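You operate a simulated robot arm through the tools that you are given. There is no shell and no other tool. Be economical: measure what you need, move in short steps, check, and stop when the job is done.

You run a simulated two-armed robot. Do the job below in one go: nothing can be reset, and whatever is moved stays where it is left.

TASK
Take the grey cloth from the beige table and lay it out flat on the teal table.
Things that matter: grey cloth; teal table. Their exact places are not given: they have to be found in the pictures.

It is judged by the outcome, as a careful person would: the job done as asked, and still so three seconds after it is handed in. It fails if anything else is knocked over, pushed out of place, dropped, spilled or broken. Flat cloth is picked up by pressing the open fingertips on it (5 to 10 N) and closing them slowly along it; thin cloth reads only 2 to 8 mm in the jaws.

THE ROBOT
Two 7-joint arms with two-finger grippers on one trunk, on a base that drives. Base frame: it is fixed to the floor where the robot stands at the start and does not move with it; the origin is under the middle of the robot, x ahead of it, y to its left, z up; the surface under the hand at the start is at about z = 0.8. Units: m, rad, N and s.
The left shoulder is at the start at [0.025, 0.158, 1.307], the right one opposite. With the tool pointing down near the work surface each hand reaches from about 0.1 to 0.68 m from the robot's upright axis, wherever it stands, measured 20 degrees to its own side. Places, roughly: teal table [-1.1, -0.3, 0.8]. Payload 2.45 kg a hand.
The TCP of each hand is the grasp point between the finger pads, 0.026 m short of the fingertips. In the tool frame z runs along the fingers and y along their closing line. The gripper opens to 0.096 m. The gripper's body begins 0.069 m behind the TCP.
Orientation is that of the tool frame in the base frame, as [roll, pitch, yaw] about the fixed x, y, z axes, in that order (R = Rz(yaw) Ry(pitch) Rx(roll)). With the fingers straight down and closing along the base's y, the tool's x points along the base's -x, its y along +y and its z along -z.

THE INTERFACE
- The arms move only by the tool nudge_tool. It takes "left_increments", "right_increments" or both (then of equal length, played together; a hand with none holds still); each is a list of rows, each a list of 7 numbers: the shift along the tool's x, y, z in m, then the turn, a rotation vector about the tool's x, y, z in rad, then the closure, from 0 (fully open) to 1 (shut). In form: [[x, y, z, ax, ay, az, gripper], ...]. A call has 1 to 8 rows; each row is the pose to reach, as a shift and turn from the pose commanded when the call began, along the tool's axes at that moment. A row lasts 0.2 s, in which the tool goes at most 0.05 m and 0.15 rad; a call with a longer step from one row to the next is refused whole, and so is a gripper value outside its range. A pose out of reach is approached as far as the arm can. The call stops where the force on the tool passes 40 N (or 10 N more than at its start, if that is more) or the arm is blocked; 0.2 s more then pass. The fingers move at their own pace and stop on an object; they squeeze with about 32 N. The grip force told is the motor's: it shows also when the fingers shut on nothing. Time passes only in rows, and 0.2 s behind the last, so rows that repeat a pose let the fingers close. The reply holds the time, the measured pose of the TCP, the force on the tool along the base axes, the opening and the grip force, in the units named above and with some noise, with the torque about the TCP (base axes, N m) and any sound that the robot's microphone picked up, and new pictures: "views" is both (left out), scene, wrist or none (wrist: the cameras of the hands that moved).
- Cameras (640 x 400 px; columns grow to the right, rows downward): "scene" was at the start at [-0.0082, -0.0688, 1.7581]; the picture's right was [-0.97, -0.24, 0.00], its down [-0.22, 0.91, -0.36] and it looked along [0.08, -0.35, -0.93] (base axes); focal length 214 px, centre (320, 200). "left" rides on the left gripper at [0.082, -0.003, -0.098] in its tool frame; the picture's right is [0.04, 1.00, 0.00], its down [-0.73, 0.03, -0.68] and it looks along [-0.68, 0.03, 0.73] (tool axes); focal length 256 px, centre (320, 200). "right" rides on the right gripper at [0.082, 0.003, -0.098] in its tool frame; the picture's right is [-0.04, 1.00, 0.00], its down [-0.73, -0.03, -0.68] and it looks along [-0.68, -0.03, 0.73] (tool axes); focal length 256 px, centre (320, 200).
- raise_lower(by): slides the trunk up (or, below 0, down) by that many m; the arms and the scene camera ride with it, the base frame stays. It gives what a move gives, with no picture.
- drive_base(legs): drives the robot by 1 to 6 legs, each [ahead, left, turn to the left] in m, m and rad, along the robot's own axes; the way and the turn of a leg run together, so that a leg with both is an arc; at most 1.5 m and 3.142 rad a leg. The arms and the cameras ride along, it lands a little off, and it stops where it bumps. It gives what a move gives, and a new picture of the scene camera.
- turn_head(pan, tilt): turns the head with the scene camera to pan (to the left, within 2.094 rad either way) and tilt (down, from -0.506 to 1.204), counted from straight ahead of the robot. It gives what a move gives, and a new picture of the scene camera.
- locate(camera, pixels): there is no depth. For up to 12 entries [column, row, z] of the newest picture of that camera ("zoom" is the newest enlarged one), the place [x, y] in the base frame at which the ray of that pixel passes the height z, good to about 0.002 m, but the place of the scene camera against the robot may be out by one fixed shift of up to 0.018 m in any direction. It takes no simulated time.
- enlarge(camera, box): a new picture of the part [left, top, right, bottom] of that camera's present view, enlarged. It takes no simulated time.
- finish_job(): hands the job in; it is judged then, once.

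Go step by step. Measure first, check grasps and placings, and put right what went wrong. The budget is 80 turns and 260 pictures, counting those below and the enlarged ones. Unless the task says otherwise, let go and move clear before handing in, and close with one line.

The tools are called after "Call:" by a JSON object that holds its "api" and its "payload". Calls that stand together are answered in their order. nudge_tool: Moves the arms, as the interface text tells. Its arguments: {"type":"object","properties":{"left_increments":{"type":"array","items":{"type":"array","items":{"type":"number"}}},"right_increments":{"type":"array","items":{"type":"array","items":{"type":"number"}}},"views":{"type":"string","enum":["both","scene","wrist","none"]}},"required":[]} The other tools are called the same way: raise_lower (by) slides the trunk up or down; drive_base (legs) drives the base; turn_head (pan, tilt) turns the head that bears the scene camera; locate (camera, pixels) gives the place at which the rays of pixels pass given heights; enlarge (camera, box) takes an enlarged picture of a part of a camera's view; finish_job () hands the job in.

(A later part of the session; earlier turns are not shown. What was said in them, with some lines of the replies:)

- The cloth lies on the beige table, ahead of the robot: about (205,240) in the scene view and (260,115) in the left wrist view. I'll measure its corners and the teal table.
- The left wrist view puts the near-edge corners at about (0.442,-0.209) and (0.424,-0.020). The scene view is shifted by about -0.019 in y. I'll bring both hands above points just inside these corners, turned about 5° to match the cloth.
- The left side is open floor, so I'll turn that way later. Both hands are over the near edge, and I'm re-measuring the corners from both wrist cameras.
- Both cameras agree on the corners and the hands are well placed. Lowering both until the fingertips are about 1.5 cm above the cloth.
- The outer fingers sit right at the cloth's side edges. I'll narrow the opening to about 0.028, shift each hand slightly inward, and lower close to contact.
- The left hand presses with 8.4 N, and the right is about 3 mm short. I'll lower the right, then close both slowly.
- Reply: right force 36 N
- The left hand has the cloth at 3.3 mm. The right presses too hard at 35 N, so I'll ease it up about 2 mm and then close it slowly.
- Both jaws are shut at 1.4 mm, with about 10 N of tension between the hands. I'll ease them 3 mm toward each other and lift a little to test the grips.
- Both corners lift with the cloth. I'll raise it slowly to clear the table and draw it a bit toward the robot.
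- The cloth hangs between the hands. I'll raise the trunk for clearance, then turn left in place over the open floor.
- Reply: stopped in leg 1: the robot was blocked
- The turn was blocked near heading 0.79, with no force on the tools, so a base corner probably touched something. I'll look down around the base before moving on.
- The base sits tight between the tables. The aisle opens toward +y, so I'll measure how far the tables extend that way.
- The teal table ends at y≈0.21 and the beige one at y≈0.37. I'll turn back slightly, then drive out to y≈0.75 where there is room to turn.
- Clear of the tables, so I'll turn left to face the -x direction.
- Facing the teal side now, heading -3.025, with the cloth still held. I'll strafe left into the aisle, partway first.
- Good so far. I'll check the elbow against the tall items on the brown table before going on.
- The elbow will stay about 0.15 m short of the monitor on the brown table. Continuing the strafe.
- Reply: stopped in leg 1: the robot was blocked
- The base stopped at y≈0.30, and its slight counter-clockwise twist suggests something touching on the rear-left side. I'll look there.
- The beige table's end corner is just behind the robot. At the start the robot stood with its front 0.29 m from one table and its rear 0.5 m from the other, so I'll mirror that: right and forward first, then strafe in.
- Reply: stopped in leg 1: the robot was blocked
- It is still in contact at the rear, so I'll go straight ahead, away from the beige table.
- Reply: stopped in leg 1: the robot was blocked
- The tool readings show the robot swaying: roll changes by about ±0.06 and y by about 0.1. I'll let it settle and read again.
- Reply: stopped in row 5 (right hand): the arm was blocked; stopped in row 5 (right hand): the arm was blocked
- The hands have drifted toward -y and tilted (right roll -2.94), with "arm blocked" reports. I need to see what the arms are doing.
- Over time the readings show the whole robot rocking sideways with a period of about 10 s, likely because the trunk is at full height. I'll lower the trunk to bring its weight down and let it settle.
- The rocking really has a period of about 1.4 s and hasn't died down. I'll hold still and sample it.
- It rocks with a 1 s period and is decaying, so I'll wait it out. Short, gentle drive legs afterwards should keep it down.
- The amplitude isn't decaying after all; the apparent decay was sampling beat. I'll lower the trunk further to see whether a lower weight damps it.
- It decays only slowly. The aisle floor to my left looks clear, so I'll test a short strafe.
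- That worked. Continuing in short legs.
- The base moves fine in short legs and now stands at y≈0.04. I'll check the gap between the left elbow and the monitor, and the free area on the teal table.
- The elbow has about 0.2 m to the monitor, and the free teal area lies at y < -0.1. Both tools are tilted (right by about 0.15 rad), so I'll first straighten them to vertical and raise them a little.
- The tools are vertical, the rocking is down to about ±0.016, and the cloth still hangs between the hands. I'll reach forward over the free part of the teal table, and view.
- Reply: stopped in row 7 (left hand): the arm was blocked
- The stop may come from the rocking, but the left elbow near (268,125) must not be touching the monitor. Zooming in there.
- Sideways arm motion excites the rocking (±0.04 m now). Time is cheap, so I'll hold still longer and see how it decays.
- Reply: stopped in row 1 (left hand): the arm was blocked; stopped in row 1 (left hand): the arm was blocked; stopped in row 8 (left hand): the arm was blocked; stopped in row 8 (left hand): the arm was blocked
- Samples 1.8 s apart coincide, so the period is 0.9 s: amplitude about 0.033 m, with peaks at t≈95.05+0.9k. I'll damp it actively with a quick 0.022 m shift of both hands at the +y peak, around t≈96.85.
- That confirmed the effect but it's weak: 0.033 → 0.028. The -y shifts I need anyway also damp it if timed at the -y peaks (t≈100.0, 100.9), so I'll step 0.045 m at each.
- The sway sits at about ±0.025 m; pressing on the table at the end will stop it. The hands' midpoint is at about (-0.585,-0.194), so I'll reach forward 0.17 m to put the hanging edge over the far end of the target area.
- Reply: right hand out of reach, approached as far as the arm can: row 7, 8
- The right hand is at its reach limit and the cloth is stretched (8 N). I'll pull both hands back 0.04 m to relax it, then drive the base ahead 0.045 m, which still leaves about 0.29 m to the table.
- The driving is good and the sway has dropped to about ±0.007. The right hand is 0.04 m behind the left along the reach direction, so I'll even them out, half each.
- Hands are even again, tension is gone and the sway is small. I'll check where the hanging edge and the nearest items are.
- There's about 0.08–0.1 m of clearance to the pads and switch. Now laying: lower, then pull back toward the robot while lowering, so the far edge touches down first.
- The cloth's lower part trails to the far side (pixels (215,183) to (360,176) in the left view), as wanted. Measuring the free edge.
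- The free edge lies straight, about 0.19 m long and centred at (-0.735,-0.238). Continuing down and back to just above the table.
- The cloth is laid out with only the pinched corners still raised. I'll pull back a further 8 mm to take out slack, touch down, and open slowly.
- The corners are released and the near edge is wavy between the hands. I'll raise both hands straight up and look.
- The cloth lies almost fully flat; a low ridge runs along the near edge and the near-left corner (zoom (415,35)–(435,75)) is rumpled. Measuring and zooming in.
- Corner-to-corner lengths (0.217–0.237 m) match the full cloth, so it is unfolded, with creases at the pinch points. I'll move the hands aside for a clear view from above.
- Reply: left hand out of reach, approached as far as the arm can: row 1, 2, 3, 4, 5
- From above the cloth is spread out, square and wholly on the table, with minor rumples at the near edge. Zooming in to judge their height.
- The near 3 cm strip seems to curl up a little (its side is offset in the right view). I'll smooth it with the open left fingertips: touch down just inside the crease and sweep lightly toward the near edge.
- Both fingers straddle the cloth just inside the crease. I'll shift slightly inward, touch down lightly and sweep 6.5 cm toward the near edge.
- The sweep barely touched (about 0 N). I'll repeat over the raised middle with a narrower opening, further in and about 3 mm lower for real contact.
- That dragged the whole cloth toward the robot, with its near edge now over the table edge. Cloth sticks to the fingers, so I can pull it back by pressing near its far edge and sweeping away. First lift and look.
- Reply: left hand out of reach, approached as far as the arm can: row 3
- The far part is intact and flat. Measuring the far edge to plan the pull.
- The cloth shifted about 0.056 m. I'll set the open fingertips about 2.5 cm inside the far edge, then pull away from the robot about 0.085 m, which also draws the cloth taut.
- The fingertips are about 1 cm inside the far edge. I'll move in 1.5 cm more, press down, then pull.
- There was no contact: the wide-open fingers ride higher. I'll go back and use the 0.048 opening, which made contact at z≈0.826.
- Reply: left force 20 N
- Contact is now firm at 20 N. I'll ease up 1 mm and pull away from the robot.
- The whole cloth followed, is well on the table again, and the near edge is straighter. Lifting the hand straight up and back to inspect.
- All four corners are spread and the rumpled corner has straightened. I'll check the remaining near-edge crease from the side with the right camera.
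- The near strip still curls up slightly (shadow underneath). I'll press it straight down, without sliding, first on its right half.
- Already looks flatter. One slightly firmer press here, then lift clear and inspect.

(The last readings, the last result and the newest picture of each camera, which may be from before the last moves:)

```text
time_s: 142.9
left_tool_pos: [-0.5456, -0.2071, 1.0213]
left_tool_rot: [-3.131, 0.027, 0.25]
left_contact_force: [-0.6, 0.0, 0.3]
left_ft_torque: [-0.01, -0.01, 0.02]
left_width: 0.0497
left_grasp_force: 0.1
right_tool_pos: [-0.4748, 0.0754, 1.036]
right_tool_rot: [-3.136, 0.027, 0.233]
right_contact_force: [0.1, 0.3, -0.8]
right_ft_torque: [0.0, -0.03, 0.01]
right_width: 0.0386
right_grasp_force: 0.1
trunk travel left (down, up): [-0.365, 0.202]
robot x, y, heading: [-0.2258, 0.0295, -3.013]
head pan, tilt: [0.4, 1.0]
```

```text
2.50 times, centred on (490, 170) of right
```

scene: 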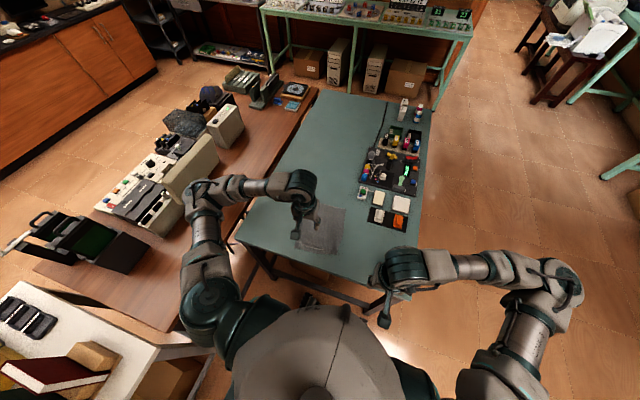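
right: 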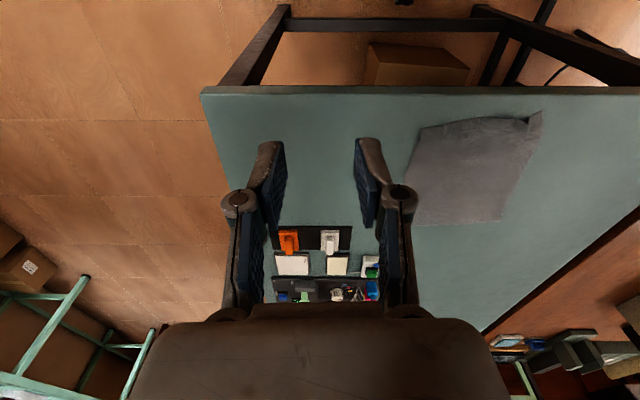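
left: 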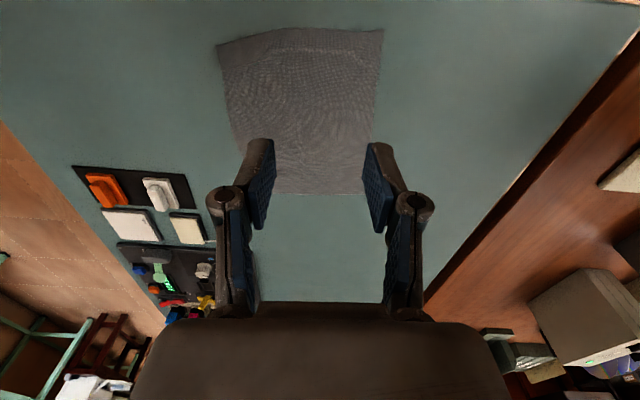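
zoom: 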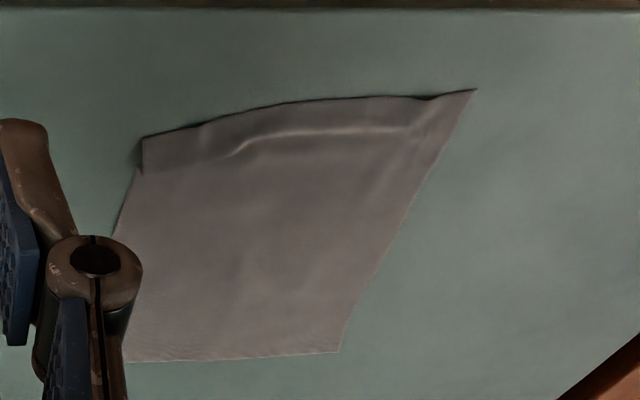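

Only the near-right corner still curls slightly. One vertical press there, then lift clear.

Call:
{"api": "nudge_tool", "payload": {"left_increments": [[-0.002, -0.04, 0.02, 0, 0, 0, 0.48], [-0.004, -0.076, 0.05, 0, 0, 0, 0.48], [-0.004, -0.076, 0.095, 0, 0, 0, 0.48], [-0.004, -0.076, 0.14, 0, 0, 0, 0.48], [-0.004, -0.076, 0.175, 0, 0, 0, 0.48], [-0.004, -0.076, 0.19, 0, 0, 0, 0.48], [-0.004, -0.076, 0.197, 0, 0, 0, 0.48], [-0.004, -0.076, 0.197, 0, 0, 0, 0.48]], "views": "none"}}

Call:
{"api": "nudge_tool", "payload": {"left_increments": [[0, 0, 0, 0, 0, 0, 0.48], [0, 0, -0.02, 0, 0, 0, 0.48], [0, 0, -0.065, 0, 0, 0, 0.48], [0, 0.02, -0.11, 0, 0, 0, 0.48], [0, 0.05, -0.155, 0, 0, 0, 0.48], [0, 0.08, -0.19, 0, 0, 0, 0.48]], "views": "both"}}

Call:
{"api": "enlarge", "payload": {"camera": "right", "box": [380, 90, 600, 250]}}

Call:
{"api": "enlarge", "payload": {"camera": "left", "box": [150, 10, 400, 210]}}

```text
time_s: 144.8
left_tool_pos: [-0.5757, -0.1309, 0.8215]
left_tool_rot: [-3.132, 0.028, 0.248]
left_contact_force: [0.0, 0.6, 17.3]
left_ft_torque: [0.02, -0.02, -0.01]
left_width: 0.0497
left_grasp_force: 8.4
right_tool_pos: [-0.4751, 0.0766, 1.0356]
right_tool_rot: [-3.137, 0.025, 0.234]
right_contact_force: [-0.2, -0.8, -0.5]
right_ft_torque: [-0.01, -0.03, -0.01]
right_width: 0.0384
right_grasp_force: 0.1
trunk travel left (down, up): [-0.365, 0.202]
robot x, y, heading: [-0.2239, 0.0288, -3.011]
head pan, tilt: [0.4, 1.0]
```

```text
refused: row 5 steps farther than a row can; nothing moved
```

```text
2.50 times, centred on (490, 170) of right
```

zoom: 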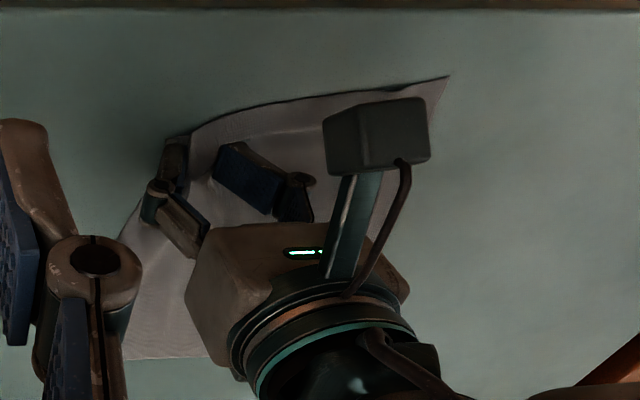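

```text
2.00 times, centred on (275, 110) of left
```

zoom: 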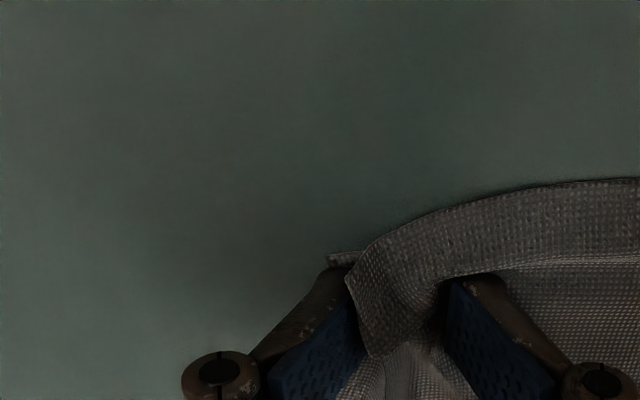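

Pressed at 17 N; the flap seems to bend up between the fingers in this view. Lifting straight up to look.

Call:
{"api": "nudge_tool", "payload": {"left_increments": [[0, 0, -0.01, 0, 0, 0, 0.48], [0, 0, -0.03, 0, 0, 0, 0.48], [0, 0, -0.075, 0, 0, 0, 0.48], [0, 0, -0.12, 0, 0, 0, 0.48], [0, 0.01, -0.16, 0, 0, 0, 0.48], [0, 0.03, -0.19, 0, 0, 0, 0.48]], "views": "both"}}

Call:
{"api": "enlarge", "payload": {"camera": "right", "box": [380, 90, 600, 250]}}

Call:
{"api": "enlarge", "payload": {"camera": "left", "box": [180, 20, 460, 220]}}

```text
time_s: 146.2
left_tool_pos: [-0.5595, -0.1645, 1.0094]
left_tool_rot: [-3.131, 0.025, 0.249]
left_contact_force: [1.0, -0.5, -0.9]
left_ft_torque: [0.0, -0.02, 0.03]
left_width: 0.05
left_grasp_force: 0.1
right_tool_pos: [-0.4737, 0.076, 1.0363]
right_tool_rot: [-3.135, 0.028, 0.234]
right_contact_force: [0.1, 0.1, -0.4]
right_ft_torque: [0.0, -0.04, 0.0]
right_width: 0.0385
right_grasp_force: 0.1
trunk travel left (down, up): [-0.365, 0.202]
robot x, y, heading: [-0.2234, 0.0239, -3.018]
head pan, tilt: [0.4, 1.0]
```

scene: 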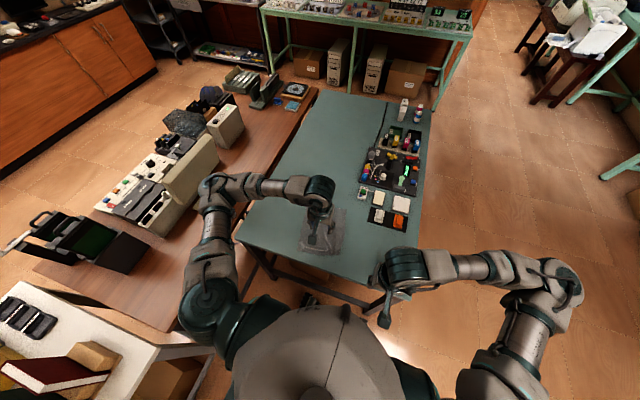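
left: 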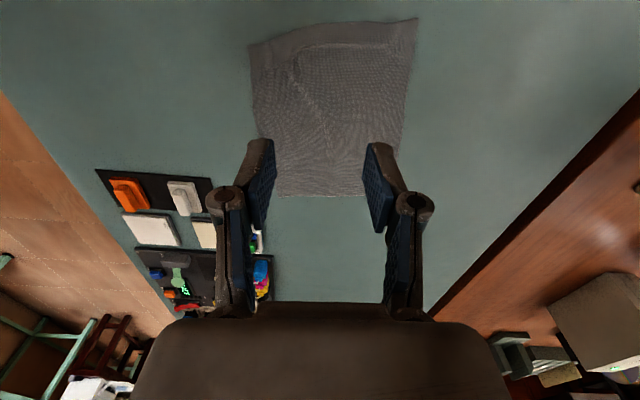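

```text
2.50 times, centred on (490, 170) of right
```

zoom: 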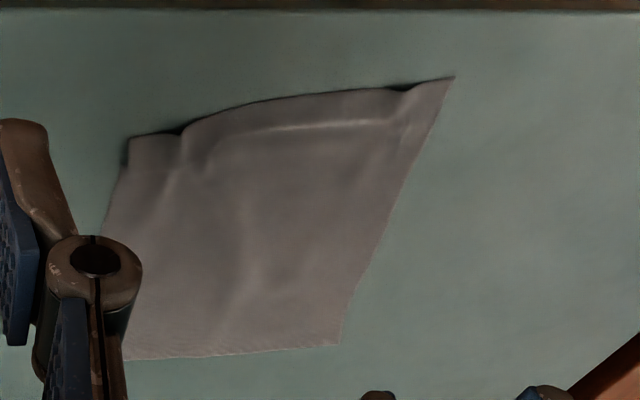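

```text
2.00 times, centred on (320, 120) of left
```

zoom: 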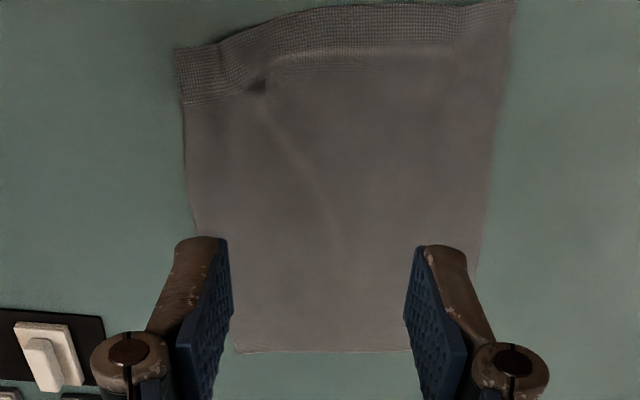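

A slight diagonal ridge appeared at the right. I'll pull it out with the closed fingertips, dragging lightly outward from inside the right edge. Measuring first.

Call:
{"api": "locate", "payload": {"camera": "zoom", "pixels": [[175, 50, 0.8], [185, 103, 0.8], [255, 85, 0.8], [330, 210, 0.8], [236, 350, 0.8], [210, 100, 0.8], [515, 0, 0.8]]}}

```text
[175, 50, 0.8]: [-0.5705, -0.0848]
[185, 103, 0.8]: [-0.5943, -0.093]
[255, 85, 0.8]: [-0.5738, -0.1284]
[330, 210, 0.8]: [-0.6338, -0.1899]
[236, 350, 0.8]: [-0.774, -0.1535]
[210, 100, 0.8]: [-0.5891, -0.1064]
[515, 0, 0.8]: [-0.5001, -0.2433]
```

The near edge measures 0.173 m against 0.19 m, so about 1.5 cm is taken up by the ridge. I'll lower the closed fingertips onto (-0.59,-0.112).

Call:
{"api": "nudge_tool", "payload": {"left_increments": [[-0.008, -0.03, 0.015, 0, 0, 0, 0.8], [-0.0167, -0.0584, 0.04, 0, 0, 0, 1], [-0.0167, -0.0584, 0.085, 0, 0, 0, 1], [-0.0167, -0.0584, 0.13, 0, 0, 0, 1], [-0.0167, -0.0584, 0.165, 0, 0, 0, 1], [-0.0167, -0.0584, 0.178, 0, 0, 0, 1], [-0.0167, -0.0584, 0.182, 0, 0, 0, 1]], "views": "wrist"}}

```text
time_s: 147.8
left_tool_pos: [-0.5978, -0.1061, 0.8295]
left_tool_rot: [-3.132, 0.027, 0.25]
left_contact_force: [0.1, -0.9, -0.3]
left_ft_torque: [-0.02, -0.01, -0.05]
left_width: 0.0
left_grasp_force: 28.9
right_tool_pos: [-0.4752, 0.0757, 1.0365]
right_tool_rot: [-3.137, 0.027, 0.234]
right_contact_force: [0.4, 0.1, -0.1]
right_ft_torque: [0.01, -0.04, -0.01]
right_width: 0.0385
right_grasp_force: 0.0
trunk travel left (down, up): [-0.365, 0.202]
robot x, y, heading: [-0.222, 0.024, -3.01]
head pan, tilt: [0.4, 1.0]
```

left: 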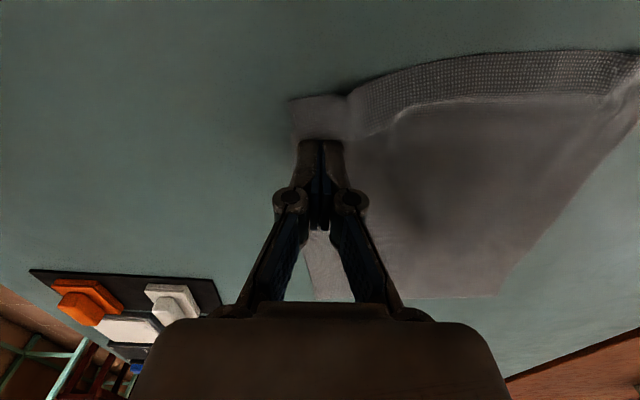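

Fingertips sit just inside the right edge. Touching down and dragging about 1.8 cm outward, then lifting.

Call:
{"api": "nudge_tool", "payload": {"left_increments": [[0, 0, 0.002, 0, 0, 0, 1], [0, 0, 0.0038, 0, 0, 0, 1], [0.002, -0.006, 0.0038, 0, 0, 0, 1], [0.004, -0.012, 0.0038, 0, 0, 0, 1], [0.006, -0.018, 0.0038, 0, 0, 0, 1], [0.006, -0.018, 0.0038, 0, 0, 0, 1]], "views": "wrist"}}

```text
time_s: 149.2
left_tool_pos: [-0.5975, -0.0889, 0.8267]
left_tool_rot: [-3.13, 0.028, 0.249]
left_contact_force: [-0.6, -3.0, 14.2]
left_ft_torque: [0.0, -0.15, -0.05]
left_width: 0.0002
left_grasp_force: 28.5
right_tool_pos: [-0.4739, 0.0753, 1.0355]
right_tool_rot: [-3.134, 0.028, 0.234]
right_contact_force: [-0.4, 0.1, 0.6]
right_ft_torque: [0.0, 0.02, 0.03]
right_width: 0.0381
right_grasp_force: 0.1
trunk travel left (down, up): [-0.365, 0.202]
robot x, y, heading: [-0.222, 0.0261, -3.012]
head pan, tilt: [0.4, 1.0]
```

left: 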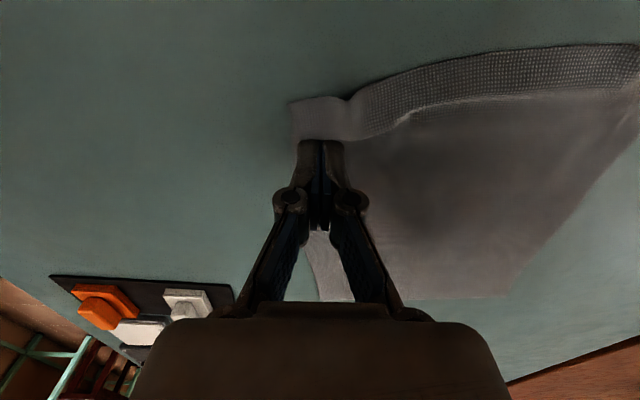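

Contact was 14 N and the cloth moved with the fingertips. Lifting straight up to inspect.

Call:
{"api": "nudge_tool", "payload": {"left_increments": [[0, 0, -0.015, 0, 0, 0, 1], [0, 0, -0.05, 0, 0, 0, 1], [0, 0, -0.095, 0, 0, 0, 1], [0, 0.01, -0.135, 0, 0, 0, 0.8], [0, 0.03, -0.165, 0, 0, 0, 0.5], [0, 0.06, -0.185, 0, 0, 0, 0.5]], "views": "wrist"}}

Call:
{"api": "enlarge", "payload": {"camera": "right", "box": [380, 90, 600, 250]}}

Call:
{"api": "enlarge", "payload": {"camera": "left", "box": [180, 0, 460, 200]}}

```text
time_s: 150.6
left_tool_pos: [-0.5755, -0.151, 1.0156]
left_tool_rot: [-3.13, 0.025, 0.247]
left_contact_force: [0.1, -0.4, -0.2]
left_ft_torque: [0.03, -0.01, 0.02]
left_width: 0.0483
left_grasp_force: 0.0
right_tool_pos: [-0.4757, 0.0728, 1.036]
right_tool_rot: [-3.135, 0.028, 0.234]
right_contact_force: [-1.4, -0.1, 0.2]
right_ft_torque: [-0.02, -0.01, 0.02]
right_width: 0.0382
right_grasp_force: 0.1
trunk travel left (down, up): [-0.365, 0.202]
robot x, y, heading: [-0.2239, 0.0284, -3.014]
head pan, tilt: [0.4, 1.0]
```

left: 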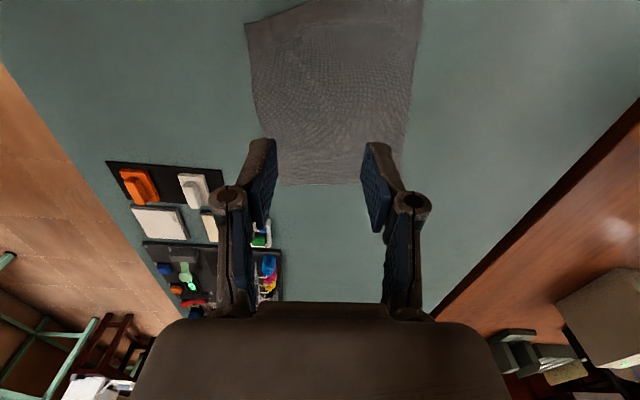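

```text
2.50 times, centred on (490, 170) of right
```

zoom: 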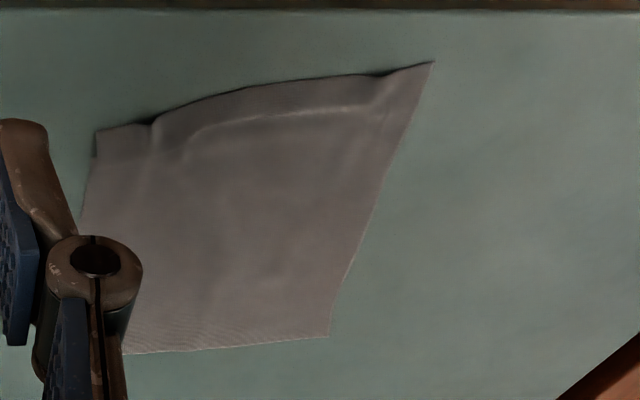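

```text
2.00 times, centred on (320, 100) of left
```

zoom: 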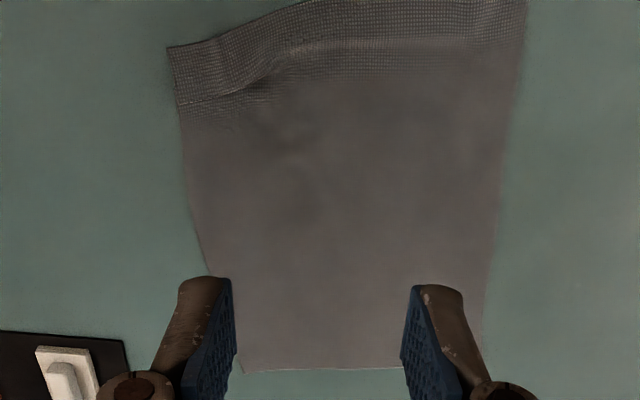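

The ridge in the body is gone; all four corners are spread, with only a faint low wave left at the near edge. I'll raise the left hand a bit more and take a final look at the scene.

Call:
{"api": "nudge_tool", "payload": {"left_increments": [[0, 0.02, -0.02, 0, 0, 0, 0.5], [0, 0.04, -0.04, 0, 0, 0, 0.5], [0, 0.06, -0.06, 0, 0, 0, 0.5]], "views": "scene"}}

Call:
{"api": "enlarge", "payload": {"camera": "scene", "box": [230, 80, 440, 290]}}

```text
time_s: 151.3
left_tool_pos: [-0.5596, -0.2072, 1.071]
left_tool_rot: [-3.132, 0.026, 0.248]
left_contact_force: [-0.1, -0.3, 0.5]
left_ft_torque: [0.04, -0.02, 0.0]
left_width: 0.048
left_grasp_force: 0.1
right_tool_pos: [-0.474, 0.0744, 1.0358]
right_tool_rot: [-3.133, 0.027, 0.234]
right_contact_force: [0.4, -0.2, -0.6]
right_ft_torque: [-0.01, 0.03, 0.01]
right_width: 0.0383
right_grasp_force: 0.0
trunk travel left (down, up): [-0.365, 0.202]
robot x, y, heading: [-0.2192, 0.0311, -3.011]
head pan, tilt: [0.4, 1.0]
```

scene: 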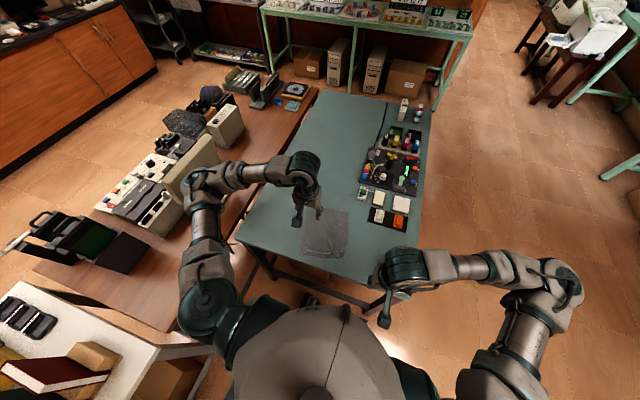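

```text
1.90 times, centred on (335, 185) of scene
```

zoom: 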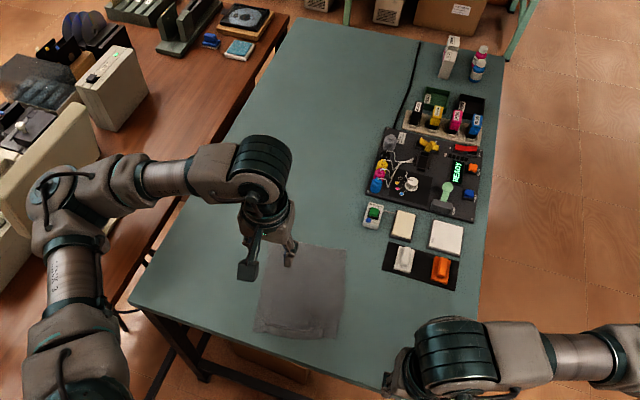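

The cloth lies flat and wholly on the teal table, nothing else has moved, and both hands are open and clear. Handing in.

Call:
{"api": "finish_job", "payload": {}}

```text
The job is handed in.
```

The grey cloth is off the beige table and laid out flat on the teal table, with only a faint low wave left along its near edge. Nothing else looks moved in the final pictures.
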